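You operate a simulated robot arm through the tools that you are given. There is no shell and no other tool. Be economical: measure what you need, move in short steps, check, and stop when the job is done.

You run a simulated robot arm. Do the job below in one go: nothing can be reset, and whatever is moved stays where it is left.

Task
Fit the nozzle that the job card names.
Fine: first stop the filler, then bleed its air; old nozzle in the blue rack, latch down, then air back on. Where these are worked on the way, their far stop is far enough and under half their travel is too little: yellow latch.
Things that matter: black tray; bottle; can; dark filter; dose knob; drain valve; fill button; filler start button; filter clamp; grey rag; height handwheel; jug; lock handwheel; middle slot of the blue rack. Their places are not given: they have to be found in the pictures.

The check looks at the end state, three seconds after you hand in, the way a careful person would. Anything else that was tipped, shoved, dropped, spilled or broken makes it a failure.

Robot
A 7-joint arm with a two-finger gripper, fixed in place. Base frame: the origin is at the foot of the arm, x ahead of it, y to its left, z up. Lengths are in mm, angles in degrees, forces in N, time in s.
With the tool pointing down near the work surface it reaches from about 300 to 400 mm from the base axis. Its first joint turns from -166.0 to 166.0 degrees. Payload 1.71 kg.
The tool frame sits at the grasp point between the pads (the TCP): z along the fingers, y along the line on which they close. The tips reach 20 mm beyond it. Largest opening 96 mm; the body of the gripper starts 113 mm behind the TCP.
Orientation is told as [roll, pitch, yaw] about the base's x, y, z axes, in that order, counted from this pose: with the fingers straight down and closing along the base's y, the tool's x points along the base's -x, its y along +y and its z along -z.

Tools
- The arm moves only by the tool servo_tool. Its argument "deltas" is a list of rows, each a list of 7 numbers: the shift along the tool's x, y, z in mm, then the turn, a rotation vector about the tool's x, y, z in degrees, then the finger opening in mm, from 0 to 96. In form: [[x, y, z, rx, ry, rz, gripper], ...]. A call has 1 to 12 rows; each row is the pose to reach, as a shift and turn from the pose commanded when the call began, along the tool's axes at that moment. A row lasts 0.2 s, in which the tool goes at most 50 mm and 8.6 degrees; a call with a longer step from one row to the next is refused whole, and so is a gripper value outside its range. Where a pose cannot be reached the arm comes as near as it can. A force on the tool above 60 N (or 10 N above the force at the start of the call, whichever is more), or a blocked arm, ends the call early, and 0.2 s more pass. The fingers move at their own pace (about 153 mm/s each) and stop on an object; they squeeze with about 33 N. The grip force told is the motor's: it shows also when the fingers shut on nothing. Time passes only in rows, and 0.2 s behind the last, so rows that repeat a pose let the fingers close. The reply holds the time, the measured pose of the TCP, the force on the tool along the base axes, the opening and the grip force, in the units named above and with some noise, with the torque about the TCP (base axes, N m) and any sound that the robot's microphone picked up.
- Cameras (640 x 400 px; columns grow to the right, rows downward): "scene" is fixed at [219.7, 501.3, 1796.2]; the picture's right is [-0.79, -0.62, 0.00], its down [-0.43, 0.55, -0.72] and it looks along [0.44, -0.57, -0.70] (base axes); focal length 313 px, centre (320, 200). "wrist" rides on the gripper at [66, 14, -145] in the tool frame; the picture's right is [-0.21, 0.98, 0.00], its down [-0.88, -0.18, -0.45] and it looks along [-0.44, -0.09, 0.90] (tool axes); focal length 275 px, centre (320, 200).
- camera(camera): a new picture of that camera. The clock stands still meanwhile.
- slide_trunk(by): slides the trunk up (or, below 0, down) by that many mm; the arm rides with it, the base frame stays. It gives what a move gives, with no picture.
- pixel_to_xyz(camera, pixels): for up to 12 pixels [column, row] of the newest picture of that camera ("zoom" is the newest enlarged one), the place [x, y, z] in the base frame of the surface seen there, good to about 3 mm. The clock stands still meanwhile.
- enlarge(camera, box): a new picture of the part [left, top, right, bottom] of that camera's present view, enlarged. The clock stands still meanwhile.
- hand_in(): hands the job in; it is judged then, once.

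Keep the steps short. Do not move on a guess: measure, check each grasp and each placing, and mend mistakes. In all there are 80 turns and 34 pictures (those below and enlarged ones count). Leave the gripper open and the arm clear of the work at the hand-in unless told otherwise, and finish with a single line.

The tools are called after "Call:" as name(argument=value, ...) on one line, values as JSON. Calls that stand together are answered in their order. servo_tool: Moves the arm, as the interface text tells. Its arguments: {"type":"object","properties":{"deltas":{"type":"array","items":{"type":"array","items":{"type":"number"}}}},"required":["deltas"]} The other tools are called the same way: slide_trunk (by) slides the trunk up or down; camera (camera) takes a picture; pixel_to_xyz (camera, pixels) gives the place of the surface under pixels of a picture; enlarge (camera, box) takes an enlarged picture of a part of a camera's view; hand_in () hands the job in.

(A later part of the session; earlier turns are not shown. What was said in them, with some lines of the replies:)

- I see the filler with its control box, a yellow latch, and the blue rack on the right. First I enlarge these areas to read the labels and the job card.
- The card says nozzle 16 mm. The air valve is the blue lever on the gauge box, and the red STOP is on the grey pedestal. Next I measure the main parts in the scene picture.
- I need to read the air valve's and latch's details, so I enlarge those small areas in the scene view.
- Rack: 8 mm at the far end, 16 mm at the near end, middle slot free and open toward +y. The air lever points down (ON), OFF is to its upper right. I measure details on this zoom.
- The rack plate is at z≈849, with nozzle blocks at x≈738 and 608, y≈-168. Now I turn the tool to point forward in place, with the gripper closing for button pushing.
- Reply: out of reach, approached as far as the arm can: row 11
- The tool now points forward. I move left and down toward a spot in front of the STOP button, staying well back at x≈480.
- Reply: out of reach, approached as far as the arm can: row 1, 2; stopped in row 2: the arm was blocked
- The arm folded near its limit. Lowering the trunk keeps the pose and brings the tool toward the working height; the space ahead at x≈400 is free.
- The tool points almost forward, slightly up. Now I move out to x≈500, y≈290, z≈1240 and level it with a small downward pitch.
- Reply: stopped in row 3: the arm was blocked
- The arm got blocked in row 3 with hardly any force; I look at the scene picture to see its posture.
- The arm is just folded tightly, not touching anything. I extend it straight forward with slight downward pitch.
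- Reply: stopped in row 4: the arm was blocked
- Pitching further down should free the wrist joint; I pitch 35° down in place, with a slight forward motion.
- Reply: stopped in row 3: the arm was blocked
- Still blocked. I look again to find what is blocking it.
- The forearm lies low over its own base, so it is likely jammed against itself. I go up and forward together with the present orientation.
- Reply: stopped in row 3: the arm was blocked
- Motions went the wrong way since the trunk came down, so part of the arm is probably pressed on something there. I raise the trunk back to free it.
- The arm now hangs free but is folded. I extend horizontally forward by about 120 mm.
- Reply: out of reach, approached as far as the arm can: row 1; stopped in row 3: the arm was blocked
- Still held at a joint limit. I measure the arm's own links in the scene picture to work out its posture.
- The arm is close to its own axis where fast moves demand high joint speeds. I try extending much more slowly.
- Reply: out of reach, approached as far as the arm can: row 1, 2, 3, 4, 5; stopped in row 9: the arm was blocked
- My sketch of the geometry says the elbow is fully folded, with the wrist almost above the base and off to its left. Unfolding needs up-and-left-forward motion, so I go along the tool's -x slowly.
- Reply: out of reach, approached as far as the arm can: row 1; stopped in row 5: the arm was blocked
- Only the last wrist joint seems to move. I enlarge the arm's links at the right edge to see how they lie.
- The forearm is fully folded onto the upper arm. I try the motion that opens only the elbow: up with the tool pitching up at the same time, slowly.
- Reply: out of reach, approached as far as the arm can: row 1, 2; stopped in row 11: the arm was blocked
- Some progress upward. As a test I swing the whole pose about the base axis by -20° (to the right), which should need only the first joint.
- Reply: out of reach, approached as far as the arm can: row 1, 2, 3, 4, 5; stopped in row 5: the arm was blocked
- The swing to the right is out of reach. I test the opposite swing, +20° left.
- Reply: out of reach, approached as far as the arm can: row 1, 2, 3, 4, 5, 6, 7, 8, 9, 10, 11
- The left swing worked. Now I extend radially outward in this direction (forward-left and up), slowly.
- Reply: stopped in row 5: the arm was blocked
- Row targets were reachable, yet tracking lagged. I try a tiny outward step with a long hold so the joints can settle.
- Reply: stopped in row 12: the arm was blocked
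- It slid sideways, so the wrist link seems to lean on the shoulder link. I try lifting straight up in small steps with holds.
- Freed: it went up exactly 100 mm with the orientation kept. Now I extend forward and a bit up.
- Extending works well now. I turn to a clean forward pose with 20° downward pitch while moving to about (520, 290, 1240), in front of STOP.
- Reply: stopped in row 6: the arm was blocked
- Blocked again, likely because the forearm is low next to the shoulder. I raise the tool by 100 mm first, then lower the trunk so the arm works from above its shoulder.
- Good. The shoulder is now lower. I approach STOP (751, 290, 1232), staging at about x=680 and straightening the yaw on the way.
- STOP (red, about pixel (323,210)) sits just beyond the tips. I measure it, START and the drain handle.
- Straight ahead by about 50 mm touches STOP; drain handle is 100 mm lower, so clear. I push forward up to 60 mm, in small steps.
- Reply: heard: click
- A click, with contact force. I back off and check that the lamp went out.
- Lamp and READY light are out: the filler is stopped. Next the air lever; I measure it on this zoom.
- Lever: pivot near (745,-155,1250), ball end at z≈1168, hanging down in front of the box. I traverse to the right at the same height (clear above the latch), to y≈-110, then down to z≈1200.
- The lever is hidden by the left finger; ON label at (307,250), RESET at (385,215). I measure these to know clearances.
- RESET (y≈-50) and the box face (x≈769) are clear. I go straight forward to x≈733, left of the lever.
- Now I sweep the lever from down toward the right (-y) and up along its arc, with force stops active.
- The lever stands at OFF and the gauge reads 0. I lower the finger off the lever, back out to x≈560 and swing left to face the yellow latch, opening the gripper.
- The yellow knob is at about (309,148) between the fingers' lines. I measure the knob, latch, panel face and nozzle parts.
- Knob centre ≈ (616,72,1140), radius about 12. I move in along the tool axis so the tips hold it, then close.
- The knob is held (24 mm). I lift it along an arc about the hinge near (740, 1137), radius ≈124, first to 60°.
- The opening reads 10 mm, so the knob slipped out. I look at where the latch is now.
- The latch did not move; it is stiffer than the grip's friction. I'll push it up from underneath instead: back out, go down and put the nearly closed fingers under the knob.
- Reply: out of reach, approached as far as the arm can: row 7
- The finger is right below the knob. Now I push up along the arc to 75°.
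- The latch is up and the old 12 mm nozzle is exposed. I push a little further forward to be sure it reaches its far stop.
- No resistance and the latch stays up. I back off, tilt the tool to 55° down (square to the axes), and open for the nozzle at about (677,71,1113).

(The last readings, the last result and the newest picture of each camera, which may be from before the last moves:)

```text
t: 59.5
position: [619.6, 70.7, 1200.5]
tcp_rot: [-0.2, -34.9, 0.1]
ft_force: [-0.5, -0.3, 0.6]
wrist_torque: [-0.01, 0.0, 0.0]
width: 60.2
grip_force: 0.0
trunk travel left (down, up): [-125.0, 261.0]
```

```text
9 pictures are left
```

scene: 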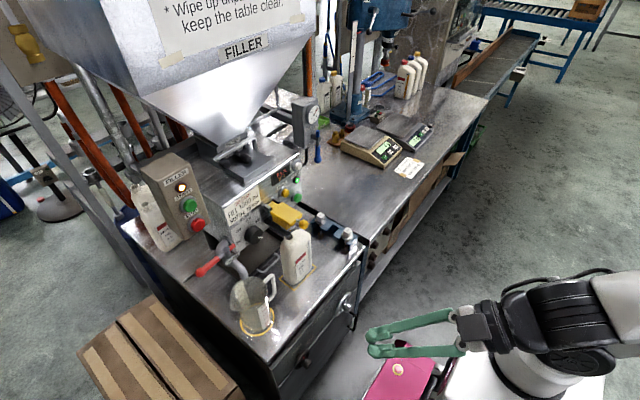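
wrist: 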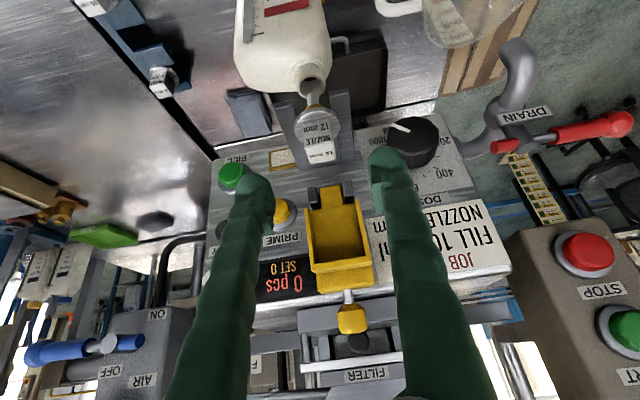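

The pose is clean. Block top at (321,153), front (316,132). I measure the block, stem tip, raised latch, and the rack.

Call:
pixel_to_xyz(camera="wrist", pixels=[[308, 152], [334, 154], [321, 160], [321, 148], [300, 130], [332, 130], [314, 98], [338, 195], [345, 270], [318, 110], [130, 35], [150, 100]])

```text
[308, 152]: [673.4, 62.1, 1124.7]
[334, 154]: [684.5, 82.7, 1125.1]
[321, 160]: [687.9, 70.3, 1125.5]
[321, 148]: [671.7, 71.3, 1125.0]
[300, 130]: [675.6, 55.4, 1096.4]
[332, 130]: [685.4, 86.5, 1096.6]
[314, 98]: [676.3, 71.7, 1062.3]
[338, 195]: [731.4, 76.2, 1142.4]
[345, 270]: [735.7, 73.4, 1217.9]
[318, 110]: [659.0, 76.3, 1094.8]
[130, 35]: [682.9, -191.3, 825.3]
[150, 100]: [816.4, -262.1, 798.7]
```

Block centre ≈ (680,72,1112), 22 mm wide, and the raised latch is behind x≈730. I go straight along the tool axis 95 mm and close on the block.

Call:
servo_tool(deltas=[[0, 0.5, 20, 0, 0, 0, 60], [0, 1, 40, 0, 0, 0, 60], [0, 1.3, 60, 0, 0, 0, 60], [0, 1.3, 78, 0, 0, 0, 60], [0.5, 1.3, 95, 0, 0, 0, 60], [0.5, 1.3, 95, 0, 0, 0, 40], [0.5, 1.3, 95, 0, 0, 0, 10], [0.5, 1.3, 95, 0, 0, 0, 10]])

```text
t: 61.2
position: [674.4, 69.8, 1121.8]
tcp_rot: [0.0, -35.1, 0.1]
ft_force: [-0.3, -0.3, 0.2]
wrist_torque: [0.05, -0.03, -0.01]
width: 24.8
grip_force: 32.1
trunk travel left (down, up): [-125.0, 261.0]
```

Held at 24.8 mm. I pull it straight out (-x) by 75 mm, gently.

Call:
servo_tool(deltas=[[6, 0, -4, 0, 0, 0, 10], [12, 0, -8.5, 0, 0, 0, 10], [19, 0, -13, 0, 0, 0, 10], [26, 0, -18, 0, 0, 0, 10], [33, 0, -23, 0, 0, 0, 10], [40, 0, -28, 0, 0, 0, 10], [47, 0, -33, 0, 0, 0, 10], [54, 0, -38, 0, 0, 0, 10], [61.4, 0, -43, 0, 0, 0, 10]])

Call:
enlarge(camera="scene", box=[220, 150, 380, 270])

```text
t: 63.2
position: [598.3, 70.9, 1122.6]
tcp_rot: [0.0, -35.0, 0.0]
ft_force: [0.2, 0.7, -0.5]
wrist_torque: [-0.02, 0.02, -0.01]
width: 24.8
grip_force: 33.1
trunk travel left (down, up): [-125.0, 261.0]
```

```text
3.33 times, centred on (300, 210) of scene
```

zoom: 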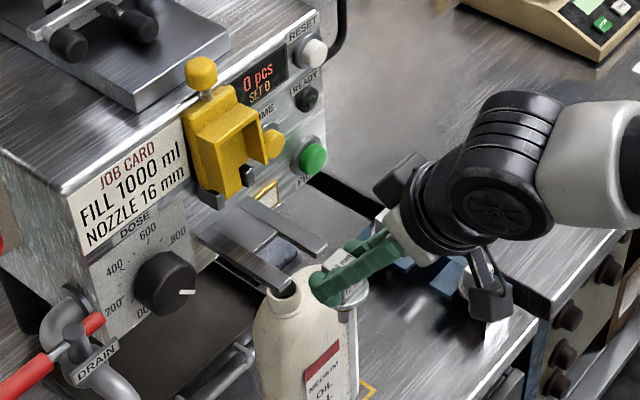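

The old nozzle is free. I lift it 80 mm, carry it right to y≈-60, then lower the trunk 90 mm for better reach to the rack.

Call:
servo_tool(deltas=[[-11, 0, -16, 0, 0, 0, 10], [-23, 0, -33, 0, 0, 0, 10], [-34, 0, -49, 0, 0, 0, 10], [-46, 0, -65.5, 0, 0, 0, 10], [-46, -20, -65.5, 0, 0, 0, 10], [-46, -42, -65.5, 0, 0, 0, 10], [-46, -65, -65.5, 0, 0, 0, 10], [-46, -88, -65.5, 0, 0, 0, 10], [-46, -110, -65.5, 0, 0, 0, 10], [-46, -131, -65.5, 0, 0, 0, 10], [-46, -131, -65.5, 0, 0, 0, 10]])

Call:
slide_trunk(by=-90)

```text
t: 65.7
position: [599.0, -60.1, 1202.3]
tcp_rot: [-0.1, -35.1, 0.1]
ft_force: [-0.6, 0.1, -1.1]
wrist_torque: [0.02, -0.01, 0.0]
width: 24.9
grip_force: 33.2
trunk travel left (down, up): [-125.0, 261.0]
```

```text
t: 66.9
position: [598.6, -58.9, 1111.0]
tcp_rot: [-0.2, -35.1, 0.1]
ft_force: [0.2, -0.3, -1.8]
wrist_torque: [0.0, -0.01, -0.01]
width: 24.7
grip_force: 33.1
trunk travel left (down, up): [-35.0, 351.0]
```

I move lower toward the rack's left side for a good look at the middle slot.

Call:
servo_tool(deltas=[[8, -5, 17, 0, 0, 0, 10], [16, -10, 34, 0, 0, 0, 10], [24, -15, 51, 0, 0, 0, 10], [31, -20, 68, 0, 0, 0, 10], [39, -26, 86, 0, 0, 0, 10], [46.5, -31, 103, 0, 0, 0, 10], [46.5, -31, 103, 0, 0, 0, 10]])

Call:
camera(camera="wrist")

```text
t: 68.5
position: [621.6, -91.9, 1001.0]
tcp_rot: [-0.1, -35.1, 0.0]
ft_force: [-0.1, 0.1, -1.0]
wrist_torque: [-0.02, 0.0, 0.02]
width: 25.0
grip_force: 32.4
trunk travel left (down, up): [-35.0, 351.0]
```

```text
7 pictures are left
```

wrist: 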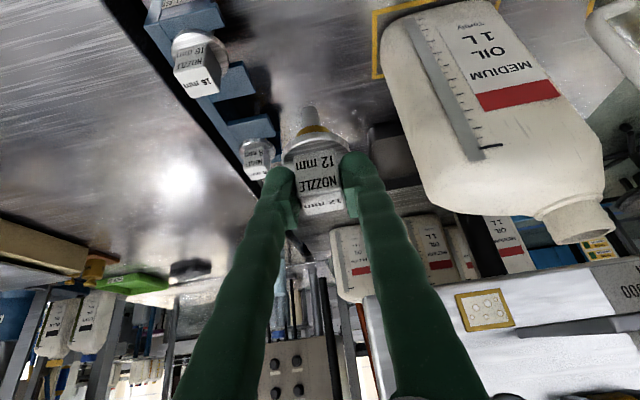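

Upside-down view: the 16 mm block at (195,70), teeth at (235,82) and (250,130), the middle slot between them. I measure teeth edges, blocks, and the held nozzle.

Call:
pixel_to_xyz(camera="wrist", pixels=[[245, 67], [250, 93], [225, 97], [268, 118], [272, 134], [235, 122], [197, 82], [183, 75], [215, 72], [257, 148], [312, 198], [318, 180]])

Call:
enlarge(camera="wrist", box=[140, 0, 360, 220])

```text
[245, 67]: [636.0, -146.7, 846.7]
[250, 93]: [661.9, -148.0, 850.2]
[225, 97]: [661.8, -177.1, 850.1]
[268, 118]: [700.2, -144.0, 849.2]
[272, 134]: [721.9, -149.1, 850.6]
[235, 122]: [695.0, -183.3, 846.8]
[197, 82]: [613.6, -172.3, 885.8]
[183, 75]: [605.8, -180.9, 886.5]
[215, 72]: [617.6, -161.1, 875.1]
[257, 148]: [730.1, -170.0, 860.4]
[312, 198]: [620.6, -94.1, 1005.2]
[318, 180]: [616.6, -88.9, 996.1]
```

```text
1.82 times, centred on (250, 110) of wrist
```

zoom: 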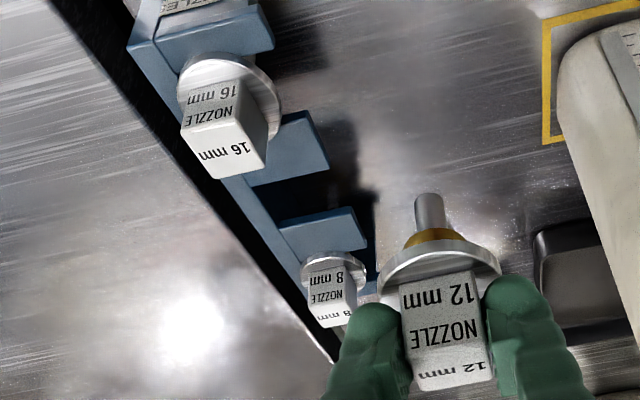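

Slot centre ≈ x 680, seat y ≈ -171, plate z ≈ 850, seated block tops z ≈ 886. I descend beside the slot opening, 4 mm above seat height.

Call:
servo_tool(deltas=[[4, 0, 20, 0, 0, 0, 10], [8, -1, 40, 0, 0, 0, 10], [12, -2, 60, 0, 0, 0, 10], [16, -3, 80, 0, 0, 0, 10], [20, -3, 102, 0, 0, 0, 10], [23.4, -3, 124, 0, 0, 0, 10], [23.4, -3, 124, 0, 0, 0, 10]])

```text
t: 70.1
position: [673.9, -96.1, 885.7]
tcp_rot: [-0.1, -35.1, 0.1]
ft_force: [0.4, 0.5, 0.0]
wrist_torque: [-0.03, -0.04, 0.0]
width: 24.8
grip_force: 32.9
trunk travel left (down, up): [-35.0, 351.0]
```

Right on target. Now I slide it into the slot (-y by 75 mm) in small steps, then lower 3 mm.

Call:
servo_tool(deltas=[[0, -12, 0, 0, 0, 0, 10], [0, -24, 0, 0, 0, 0, 10], [0, -36, 0, 0, 0, 0, 10], [0, -46, 0, 0, 0, 0, 10], [0, -56, 0, 0, 0, 0, 10], [0, -64, 0, 0, 0, 0, 10], [0, -70, 0, 0, 0, 0, 10], [0, -75, 0, 0, 0, 0, 10], [0.8, -75, 1.2, 0, 0, 0, 10], [1.7, -75, 2.5, 0, 0, 0, 10], [1.7, -75, 2.5, 0, 0, 0, 10]])

```text
t: 72.5
position: [671.5, -169.0, 882.1]
tcp_rot: [-0.2, -35.0, 0.1]
ft_force: [-0.8, 0.0, -1.2]
wrist_torque: [-0.01, 0.02, 0.0]
width: 24.7
grip_force: 32.9
trunk travel left (down, up): [-35.0, 351.0]
```

No contact yet. I lower 2 mm more, open, and withdraw along the tool axis.

Call:
servo_tool(deltas=[[0.6, 0, 0.8, 0, 0, 0, 10], [1.1, -1, 1.6, 0, 0, 0, 10], [1.1, -1, 1.6, 0, 0, 0, 10], [1.1, -1, 1.6, 0, 0, 0, 30], [1.1, -1, 1.6, 0, 0, 0, 44], [1.1, -1, 1.6, 0, 0, 0, 44], [1, -1, -15, 0, 0, 0, 44], [1, -1, -35, 0, 0, 0, 44], [1, -1, -65, 0, 0, 0, 44], [1, -1, -95, 0, 0, 0, 44]])

Call:
camera(camera="wrist")

```text
t: 74.7
position: [616.4, -169.2, 959.6]
tcp_rot: [-0.2, -35.0, 0.1]
ft_force: [0.8, 0.4, -0.4]
wrist_torque: [0.02, -0.01, 0.0]
width: 44.0
grip_force: 0.1
trunk travel left (down, up): [-35.0, 351.0]
```

```text
5 pictures are left
```

wrist: 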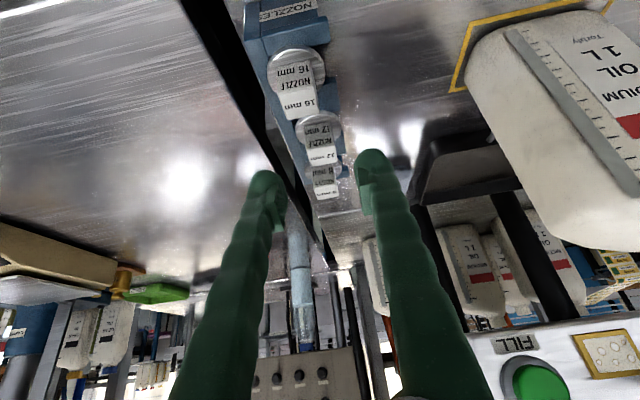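

All three nozzles now stand in line. I measure their tops to confirm seating and locate the 16 mm block.

Call:
pixel_to_xyz(camera="wrist", pixels=[[282, 98], [314, 92], [287, 117], [316, 113], [300, 104], [310, 157], [334, 154], [322, 160], [322, 150], [328, 191], [298, 75], [320, 140]])

```text
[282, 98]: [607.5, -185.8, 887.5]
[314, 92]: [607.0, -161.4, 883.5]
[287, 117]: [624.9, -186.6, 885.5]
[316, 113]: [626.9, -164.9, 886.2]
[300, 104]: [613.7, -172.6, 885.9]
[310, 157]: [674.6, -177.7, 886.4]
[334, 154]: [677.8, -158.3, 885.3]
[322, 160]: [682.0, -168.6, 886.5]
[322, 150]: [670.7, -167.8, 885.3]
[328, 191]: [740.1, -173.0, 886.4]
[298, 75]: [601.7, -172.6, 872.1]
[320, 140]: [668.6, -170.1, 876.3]
```

The 12 mm nozzle is seated in the middle slot (top z 886). The 16 mm block centre is about (614.5,-174). I reposition and descend on it along the tool axis, then grip.

Call:
servo_tool(deltas=[[17, -2, 0, 0, 0, 0, 50], [34, -4, 0, 0, 0, 0, 50], [51, -5, -1, 0, 0, 0, 50], [51, -5, 14, 0, 0, 0, 50], [51, -5, 29, 0, 0, 0, 50], [51, -5, 44, 0, 0, 0, 50], [51.1, -5, 59, 0, 0, 0, 50], [51.1, -5, 59, 0, 0, 0, 30], [51.1, -5, 59, 0, 0, 0, 10], [51.1, -5, 59, 0, 0, 0, 10]])

```text
t: 76.9
position: [609.3, -175.7, 881.2]
tcp_rot: [-0.3, -35.0, 0.3]
ft_force: [1.5, 0.3, -0.1]
wrist_torque: [0.01, -0.05, 0.03]
width: 24.9
grip_force: 32.3
trunk travel left (down, up): [-35.0, 351.0]
```

Gripped. I lift 3 mm and slide it out of the slot toward +y by 90 mm, then rise.

Call:
servo_tool(deltas=[[-1, 0, -1.2, 0, 0, 0, 10], [-1.7, 0, -2.5, 0, 0, 0, 10], [-1.7, 10, -2.5, 0, 0, 0, 10], [-1.7, 22, -2.5, 0, 0, 0, 10], [-1.7, 34, -2.5, 0, 0, 0, 10], [-1.7, 48, -2.5, 0, 0, 0, 10], [-1.7, 62, -2.5, 0, 0, 0, 10], [-1.7, 76, -2.5, 0, 0, 0, 10], [-1.7, 92, -2.5, 0, 0, 0, 10], [-15, 104, -22, 0, 0, 0, 10], [-30, 114, -43, 0, 0, 0, 10], [-52, 116, -75, 0, 0, 0, 10]])

Call:
slide_trunk(by=90)

```text
t: 79.5
position: [608.9, -55.8, 972.8]
tcp_rot: [-0.2, -35.1, 0.1]
ft_force: [0.9, 0.4, -0.4]
wrist_torque: [0.02, 0.02, 0.0]
width: 24.7
grip_force: 33.5
trunk travel left (down, up): [-35.0, 351.0]
```

```text
t: 80.8
position: [608.9, -58.3, 1064.9]
tcp_rot: [-0.1, -35.0, 0.1]
ft_force: [0.2, 0.3, -1.0]
wrist_torque: [0.02, -0.03, 0.01]
width: 24.7
grip_force: 33.0
trunk travel left (down, up): [-125.0, 261.0]
```

I raise it above bottle height, go left to y≈71 and settle at z≈1125, x≈596, in front of the fork.

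Call:
servo_tool(deltas=[[-11, 0, -23, 0, 0, 0, 10], [-22, 0, -46, 0, 0, 0, 10], [-32, 0, -69, 0, 0, 0, 10], [-32, 22, -69, 0, 0, 0, 10], [-32, 46, -69, 0, 0, 0, 10], [-32, 70, -69, 0, 0, 0, 10], [-32, 94, -69, 0, 0, 0, 10], [-32, 115, -69, 0, 0, 0, 10], [-32, 129, -69, 0, 0, 0, 10], [-28, 129, -62, 0, 0, 0, 10], [-23.9, 129, -56.6, 0, 0, 0, 10], [-23.9, 129, -56.6, 0, 0, 0, 10]])

Call:
camera(camera="wrist")

```text
t: 83.3
position: [595.5, 71.0, 1124.6]
tcp_rot: [-0.2, -35.1, 0.0]
ft_force: [0.6, 0.1, -1.6]
wrist_torque: [0.01, 0.04, -0.01]
width: 24.6
grip_force: 32.4
trunk travel left (down, up): [-125.0, 261.0]
```

```text
4 pictures are left
```

wrist: 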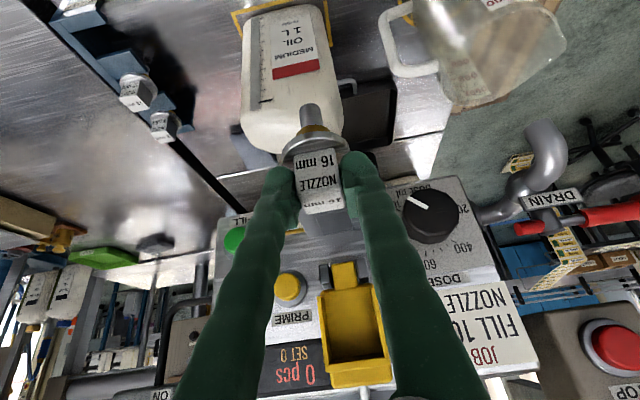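

The 16 mm nozzle is held, upright, in front of the fork. I measure its block and the rail ends for height and lateral alignment.

Call:
pixel_to_xyz(camera="wrist", pixels=[[320, 208], [305, 207], [335, 204], [318, 180], [295, 232], [310, 228], [340, 222], [325, 225], [290, 152], [343, 145]])

```text
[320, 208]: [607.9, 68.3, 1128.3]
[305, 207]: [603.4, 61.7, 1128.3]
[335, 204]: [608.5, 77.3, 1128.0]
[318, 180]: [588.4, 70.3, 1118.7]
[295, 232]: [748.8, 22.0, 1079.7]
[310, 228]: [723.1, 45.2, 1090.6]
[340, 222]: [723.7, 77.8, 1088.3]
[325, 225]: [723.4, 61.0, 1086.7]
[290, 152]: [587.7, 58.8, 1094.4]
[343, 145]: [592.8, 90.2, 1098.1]
```

Aligned and 3 mm above the rails. I slide it in by 79 mm to the old nozzle's place, watching force, then lower 3 mm.

Call:
servo_tool(deltas=[[-8, 0, 5.7, 0, 0, 0, 10], [-16, 0, 11.5, 0, 0, 0, 10], [-24, 0, 17, 0, 0, 0, 10], [-32, 0, 22.5, 0, 0, 0, 10], [-40, 0, 28, 0, 0, 0, 10], [-47, 0, 33, 0, 0, 0, 10], [-54, 0, 38, 0, 0, 0, 10], [-60, 0, 42, 0, 0, 0, 10], [-65, 0, 45.5, 0, 0, 0, 10], [-64, 0, 47, 0, 0, 0, 10], [-63.4, 0, 48, 0, 0, 0, 10], [-63.4, 0, 48, 0, 0, 0, 10]])

```text
t: 86.0
position: [674.1, 71.5, 1122.0]
tcp_rot: [0.0, -35.1, 0.1]
ft_force: [0.6, -0.9, 2.0]
wrist_torque: [-0.03, 0.04, -0.04]
width: 24.5
grip_force: 32.9
trunk travel left (down, up): [-125.0, 261.0]
```

Light contact with the rails: it's in place. I open and back out along the tool axis; meanwhile I query the raised latch in the last wrist picture (bottom, near (362,393)).

Call:
servo_tool(deltas=[[0, 0, 0, 0, 0, 0, 30], [0, 0, 0, 0, 0, 0, 50], [0, 0, 0, 0, 0, 0, 50], [0, 0, -15, 0, 0, 0, 50], [0, 0, -35, 0, 0, 0, 50], [0, 0, -60, 0, 0, 0, 50], [0, 0, -90, 0, 0, 0, 50]])

Call:
pixel_to_xyz(camera="wrist", pixels=[[362, 394], [365, 398], [352, 370], [352, 300], [328, 300], [345, 280]])

```text
t: 87.5
position: [622.2, 70.3, 1196.0]
tcp_rot: [0.0, -35.1, -0.1]
ft_force: [-0.5, 0.2, 0.1]
wrist_torque: [0.01, 0.0, 0.02]
width: 50.0
grip_force: 0.1
trunk travel left (down, up): [-125.0, 261.0]
```

```text
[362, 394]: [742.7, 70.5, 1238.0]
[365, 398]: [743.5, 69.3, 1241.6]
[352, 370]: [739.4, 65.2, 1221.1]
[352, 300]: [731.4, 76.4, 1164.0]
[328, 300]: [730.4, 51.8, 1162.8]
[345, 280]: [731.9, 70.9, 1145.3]
```

The latch leans about 8° past vertical, knob roughly at (750,70,1260). I take a picture to check the nozzle and locate the knob.

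Call:
camera(camera="wrist")

Call:
pixel_to_xyz(camera="wrist", pixels=[[352, 318], [340, 318], [364, 318], [352, 308], [352, 328], [350, 298], [321, 158], [321, 146], [308, 152], [334, 154], [316, 132], [405, 360]])

```text
3 pictures are left
```

wrist: 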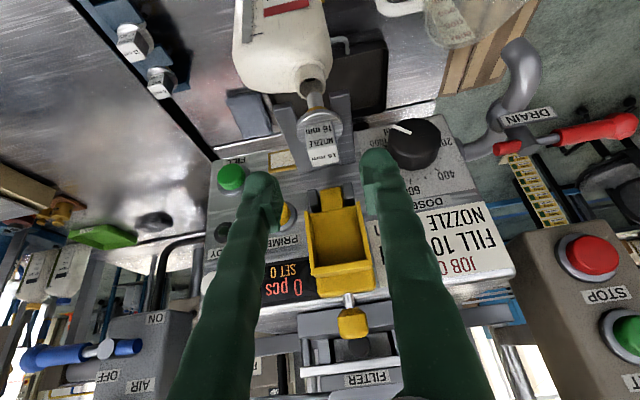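

```text
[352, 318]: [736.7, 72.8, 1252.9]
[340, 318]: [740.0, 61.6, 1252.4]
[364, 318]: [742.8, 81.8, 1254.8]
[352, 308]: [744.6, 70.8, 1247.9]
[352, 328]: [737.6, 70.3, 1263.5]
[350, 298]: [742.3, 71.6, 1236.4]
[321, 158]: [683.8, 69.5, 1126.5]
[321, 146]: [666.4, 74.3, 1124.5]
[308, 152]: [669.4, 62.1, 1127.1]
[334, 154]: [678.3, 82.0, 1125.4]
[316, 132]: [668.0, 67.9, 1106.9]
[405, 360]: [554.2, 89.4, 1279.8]
```

The new nozzle sits exactly like the old one (front face x≈668, top z≈1126). Knob centre ≈ (748,71,1258). I check what lies behind the knob, to hook a finger over its top.

Call:
pixel_to_xyz(camera="wrist", pixels=[[352, 348], [325, 350], [380, 347], [330, 322], [300, 315], [385, 310], [335, 305], [375, 285], [330, 370], [352, 338], [310, 335], [380, 328]])

```text
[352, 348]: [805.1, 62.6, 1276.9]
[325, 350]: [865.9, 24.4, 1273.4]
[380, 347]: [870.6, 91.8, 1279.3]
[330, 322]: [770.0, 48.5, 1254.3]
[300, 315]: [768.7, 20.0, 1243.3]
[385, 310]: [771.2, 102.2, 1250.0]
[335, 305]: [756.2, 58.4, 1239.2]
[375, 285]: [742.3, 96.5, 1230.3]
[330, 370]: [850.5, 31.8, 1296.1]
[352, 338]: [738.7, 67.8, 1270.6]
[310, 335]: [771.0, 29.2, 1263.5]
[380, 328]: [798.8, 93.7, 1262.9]
```

Behind the knob is a plate face at x≈770 (top ≈1265), so little room. I plan to squeeze the knob from its upper-back side with the finger edges; I check the hopper's clearance first.

Call:
pixel_to_xyz(camera="scene", pixels=[[240, 47], [270, 40], [200, 70], [230, 120], [240, 100], [260, 60], [305, 5], [160, 60], [235, 140]])

```text
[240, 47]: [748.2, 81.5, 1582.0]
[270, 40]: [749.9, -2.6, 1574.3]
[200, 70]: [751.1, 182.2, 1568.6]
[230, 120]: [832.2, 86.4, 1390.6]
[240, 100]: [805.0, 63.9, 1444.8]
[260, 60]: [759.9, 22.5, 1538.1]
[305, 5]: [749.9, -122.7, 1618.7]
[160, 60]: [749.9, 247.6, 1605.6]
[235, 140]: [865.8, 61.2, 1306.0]
```

The hopper is well clear. I go up, forward, then down along the tool axis to straddle the knob's upper back, and close.

Call:
servo_tool(deltas=[[-25, 0, -36, 0, 0, 0, 50], [-50, 0, -72, 0, 0, 0, 50], [-75.8, 1, -108, 0, 0, 0, 50], [-102, 1, -90, 0, 0, 0, 50], [-128, 1, -72, 0, 0, 0, 50], [-152.8, 1.2, -54, 0, 0, 0, 50], [-152.8, 1.2, -34, 0, 0, 0, 50], [-152.8, 1.2, -14, 0, 0, 0, 50], [-152.8, 1.2, 6, 0, 0, 0, 50], [-152.8, 1.2, 6, 0, 0, 0, 30], [-152.8, 1.2, 6, 0, 0, 0, 10], [-152.8, 1.2, 6, 0, 0, 0, 10]])

```text
t: 90.2
position: [754.5, 73.6, 1280.3]
tcp_rot: [0.1, -35.0, 0.1]
ft_force: [1.0, -0.6, 0.0]
wrist_torque: [-0.02, 0.0, -0.02]
width: 10.4
grip_force: 0.8
trunk travel left (down, up): [-125.0, 261.0]
```

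The fingers closed to 10 mm, so they now sit on the knob's upper-back side. I draw forward-down along the arc to 45° and watch.

Call:
servo_tool(deltas=[[8.5, 0, -6, 0, 0, 0, 10], [17.2, 0, -12, 0, 0, 0, 10], [27, 0, -17, 0, 0, 0, 10], [36.5, 0, -21, 0, 0, 0, 10], [47, 0, -24, 0, 0, 0, 10], [57.1, 0, -26.6, 0, 0, 0, 10], [68, 0, -28, 0, 0, 0, 10], [78.3, 0, -28.7, 0, 0, 0, 10], [89, 0, -28, 0, 0, 0, 10], [99.5, 0, -27, 0, 0, 0, 10]])

Call:
enlarge(camera="scene", box=[200, 90, 400, 260])

```text
t: 92.3
position: [653.9, 72.8, 1244.3]
tcp_rot: [0.0, -35.2, -0.1]
ft_force: [0.6, 0.5, 0.2]
wrist_torque: [0.04, -0.03, -0.05]
width: 10.2
grip_force: 0.1
trunk travel left (down, up): [-125.0, 261.0]
```

```text
2.35 times, centred on (300, 175) of scene
```

zoom: 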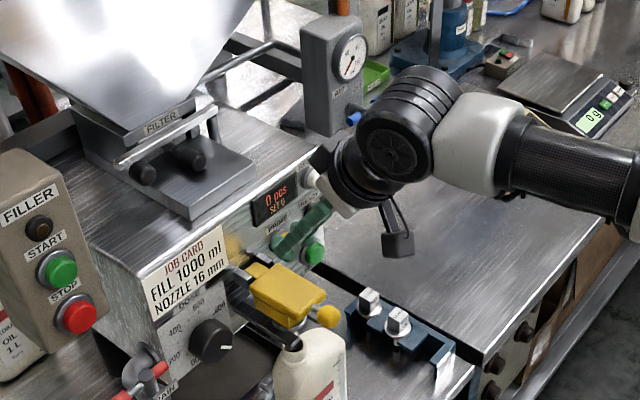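

The latch has dropped down over the new nozzle. I measure the knob and latch heights to see whether it is fully down.

Call:
pixel_to_xyz(camera="zoom", pixels=[[327, 316], [290, 290], [265, 285], [315, 300], [285, 318], [352, 117]])

```text
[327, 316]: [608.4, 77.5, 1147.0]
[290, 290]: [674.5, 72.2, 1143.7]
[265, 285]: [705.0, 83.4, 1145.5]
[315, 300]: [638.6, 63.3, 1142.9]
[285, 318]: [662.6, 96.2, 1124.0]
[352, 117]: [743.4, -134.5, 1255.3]
```

The heights equal the starting ones (body 1143, knob 1147). To be sure that it is latched, I press the knob down from above in small steps.

Call:
servo_tool(deltas=[[24, 0, 9, 0, 0, 0, 0], [48, 0, 18, 0, 0, 0, 0], [71, -1, 28.3, 0, 0, 0, 0], [73.3, -1, 31.6, 0, 0, 0, 0], [74.5, -1, 33.2, 0, 0, 0, 0], [75.6, -1, 34.9, 0, 0, 0, 0], [76.8, -1, 36.5, 0, 0, 0, 0], [78, -1, 38.2, 0, 0, 0, 0]])

```text
t: 94.2
position: [613.1, 71.7, 1168.4]
tcp_rot: [0.0, -35.3, 0.0]
ft_force: [1.4, -1.7, 9.3]
wrist_torque: [-0.1, -0.09, 0.0]
width: 0.1
grip_force: 29.2
trunk travel left (down, up): [-125.0, 261.0]
```

Contact with 9 N. I press 5 mm further, then release upward.

Call:
servo_tool(deltas=[[1.2, 0, 1.7, 0, 0, 0, 0], [2.3, 0, 3.3, 0, 0, 0, 0], [3.4, 0, 4.9, 0, 0, 0, 0], [3.4, 0, 4.9, 0, 0, 0, 0]])

```text
t: 95.2
position: [612.9, 70.9, 1167.9]
tcp_rot: [0.1, -35.9, 0.0]
ft_force: [5.5, -1.6, 41.5]
wrist_torque: [-0.34, -0.24, 0.19]
width: 0.0
grip_force: 29.6
trunk travel left (down, up): [-125.0, 261.0]
```

At 41 N nothing gives: the latch is fully down. I rise with the trunk, which also improves reach for the air lever.

Call:
slide_trunk(by=110)

```text
t: 96.6
position: [612.6, 71.8, 1269.7]
tcp_rot: [0.0, -35.1, 0.1]
ft_force: [0.4, 0.2, 1.1]
wrist_torque: [0.03, 0.0, 0.01]
width: 0.2
grip_force: 29.5
trunk travel left (down, up): [-235.0, 151.0]
```

I go up 40 mm and swing right to y≈-213, still at x≈613.

Call:
servo_tool(deltas=[[-12, 0, -16, 0, 0, 0, 0], [-23, 0, -32.8, 0, 0, 0, 0], [-23, -35, -32.8, 0, 0, 0, 0], [-23, -75, -32.8, 0, 0, 0, 0], [-23, -115, -32.8, 0, 0, 0, 0], [-23, -155, -32.8, 0, 0, 0, 0], [-23, -195, -32.8, 0, 0, 0, 0], [-23, -235, -32.8, 0, 0, 0, 0], [-23, -270, -32.8, 0, 0, 0, 0], [-23, -285, -32.8, 0, 0, 0, 0], [-23, -285, -32.8, 0, 0, 0, 0]])

Call:
pixel_to_xyz(camera="zoom", pixels=[[352, 117], [356, 113], [340, 90], [348, 122]])

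```text
t: 99.0
position: [614.6, -212.7, 1310.6]
tcp_rot: [-0.1, -35.2, 0.2]
ft_force: [-0.4, 0.2, -0.4]
wrist_torque: [0.0, -0.01, -0.03]
width: 0.0
grip_force: 29.8
trunk travel left (down, up): [-235.0, 151.0]
```

```text
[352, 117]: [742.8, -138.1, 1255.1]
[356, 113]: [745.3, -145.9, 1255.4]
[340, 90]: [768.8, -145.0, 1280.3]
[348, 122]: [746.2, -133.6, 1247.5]
```

The lever's stub end confirms it is horizontal at z≈1252. I move forward above the lever to x≈739.

Call:
servo_tool(deltas=[[-17, 0, 12, 0, 0, 0, 0], [-34, 0, 24, 0, 0, 0, 0], [-51, 0, 36, 0, 0, 0, 0], [-68, 0, 48, 0, 0, 0, 0], [-85, 0, 60, 0, 0, 0, 0], [-101.6, 0, 71.2, 0, 0, 0, 0], [-101.6, 0, 71.2, 0, 0, 0, 0]])

```text
t: 100.6
position: [738.3, -213.5, 1313.4]
tcp_rot: [0.0, -35.2, 0.1]
ft_force: [0.0, -0.7, -0.5]
wrist_torque: [0.05, 0.02, 0.03]
width: 0.0
grip_force: 29.6
trunk travel left (down, up): [-235.0, 151.0]
```

Now I sweep the lever down and back to its hanging ON position along the reverse arc.

Call:
servo_tool(deltas=[[9.8, 0, 13.9, 0, 0, 0, 0], [18.4, 0, 26.2, 0, 0, 0, 0], [25.8, -6, 36.9, 0, 0, 0, 0], [35.3, -9, 50.4, 0, 0, 0, 0], [45.3, -6, 64.7, 0, 0, 0, 0], [54.8, 3, 78.2, 0, 0, 0, 0], [62.6, 17, 89.3, 0, 0, 0, 0], [65, 27, 93, 0, 0, 0, 0], [67.2, 36, 95.8, 0, 0, 0, 0], [67.2, 41, 95.8, 0, 0, 0, 0], [67.2, 45, 95.8, 0, 0, 0, 0], [67.2, 45, 95.8, 0, 0, 0, 0]])

```text
t: 103.2
position: [735.4, -185.0, 1196.5]
tcp_rot: [-0.5, -35.6, -0.7]
ft_force: [6.4, -49.0, 16.7]
wrist_torque: [0.39, -0.14, -0.51]
width: 0.0
grip_force: 29.8
trunk travel left (down, up): [-235.0, 151.0]
```

Firm resistance (49 N): the lever is at its ON stop. I back off sideways and withdraw, then check with a picture.

Call:
servo_tool(deltas=[[0, -12, 0, 0, 0, 0, 0], [0, -25, 0, 0, 0, 0, 0], [25, -25, -17, 0, 0, 0, 0], [55, -25, -38, 0, 0, 0, 0], [90, -25, -63, 0, 0, 0, 40], [110, -15, -90, 0, 0, 0, 80], [105, 0, -120, 0, 0, 0, 80], [105, 0, -120, 0, 0, 0, 80]])

Call:
enlarge(camera="scene", box=[170, 90, 370, 260])

```text
t: 105.0
position: [583.2, -168.8, 1230.5]
tcp_rot: [-0.1, -34.9, 0.1]
ft_force: [-0.3, 0.2, 0.2]
wrist_torque: [0.01, 0.0, -0.01]
width: 79.6
grip_force: 0.1
trunk travel left (down, up): [-235.0, 151.0]
```

```text
2.35 times, centred on (270, 175) of scene
5 turns are left
```

zoom: 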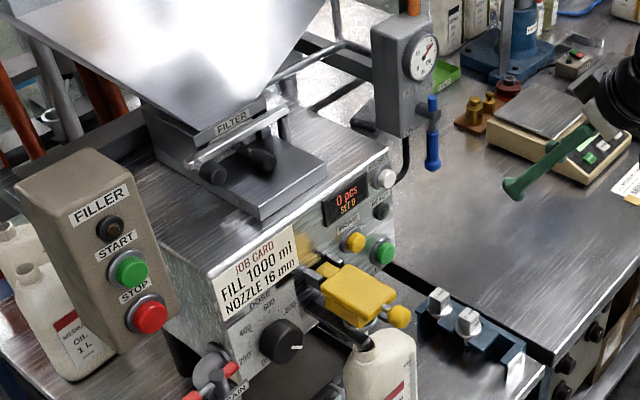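

The lever hangs at ON, the gauge is back up, the latch is down, the filler lamp is off, and the 8 and 12 mm nozzles stand in the rack. The gripper is open and clear, so I hand in.

Call:
hand_in()

```text
The job is handed in.
```

The 16 mm nozzle is fitted with the latch down, the old 12 mm nozzle is in the blue rack's middle slot, the filler is stopped, and the air is back on.
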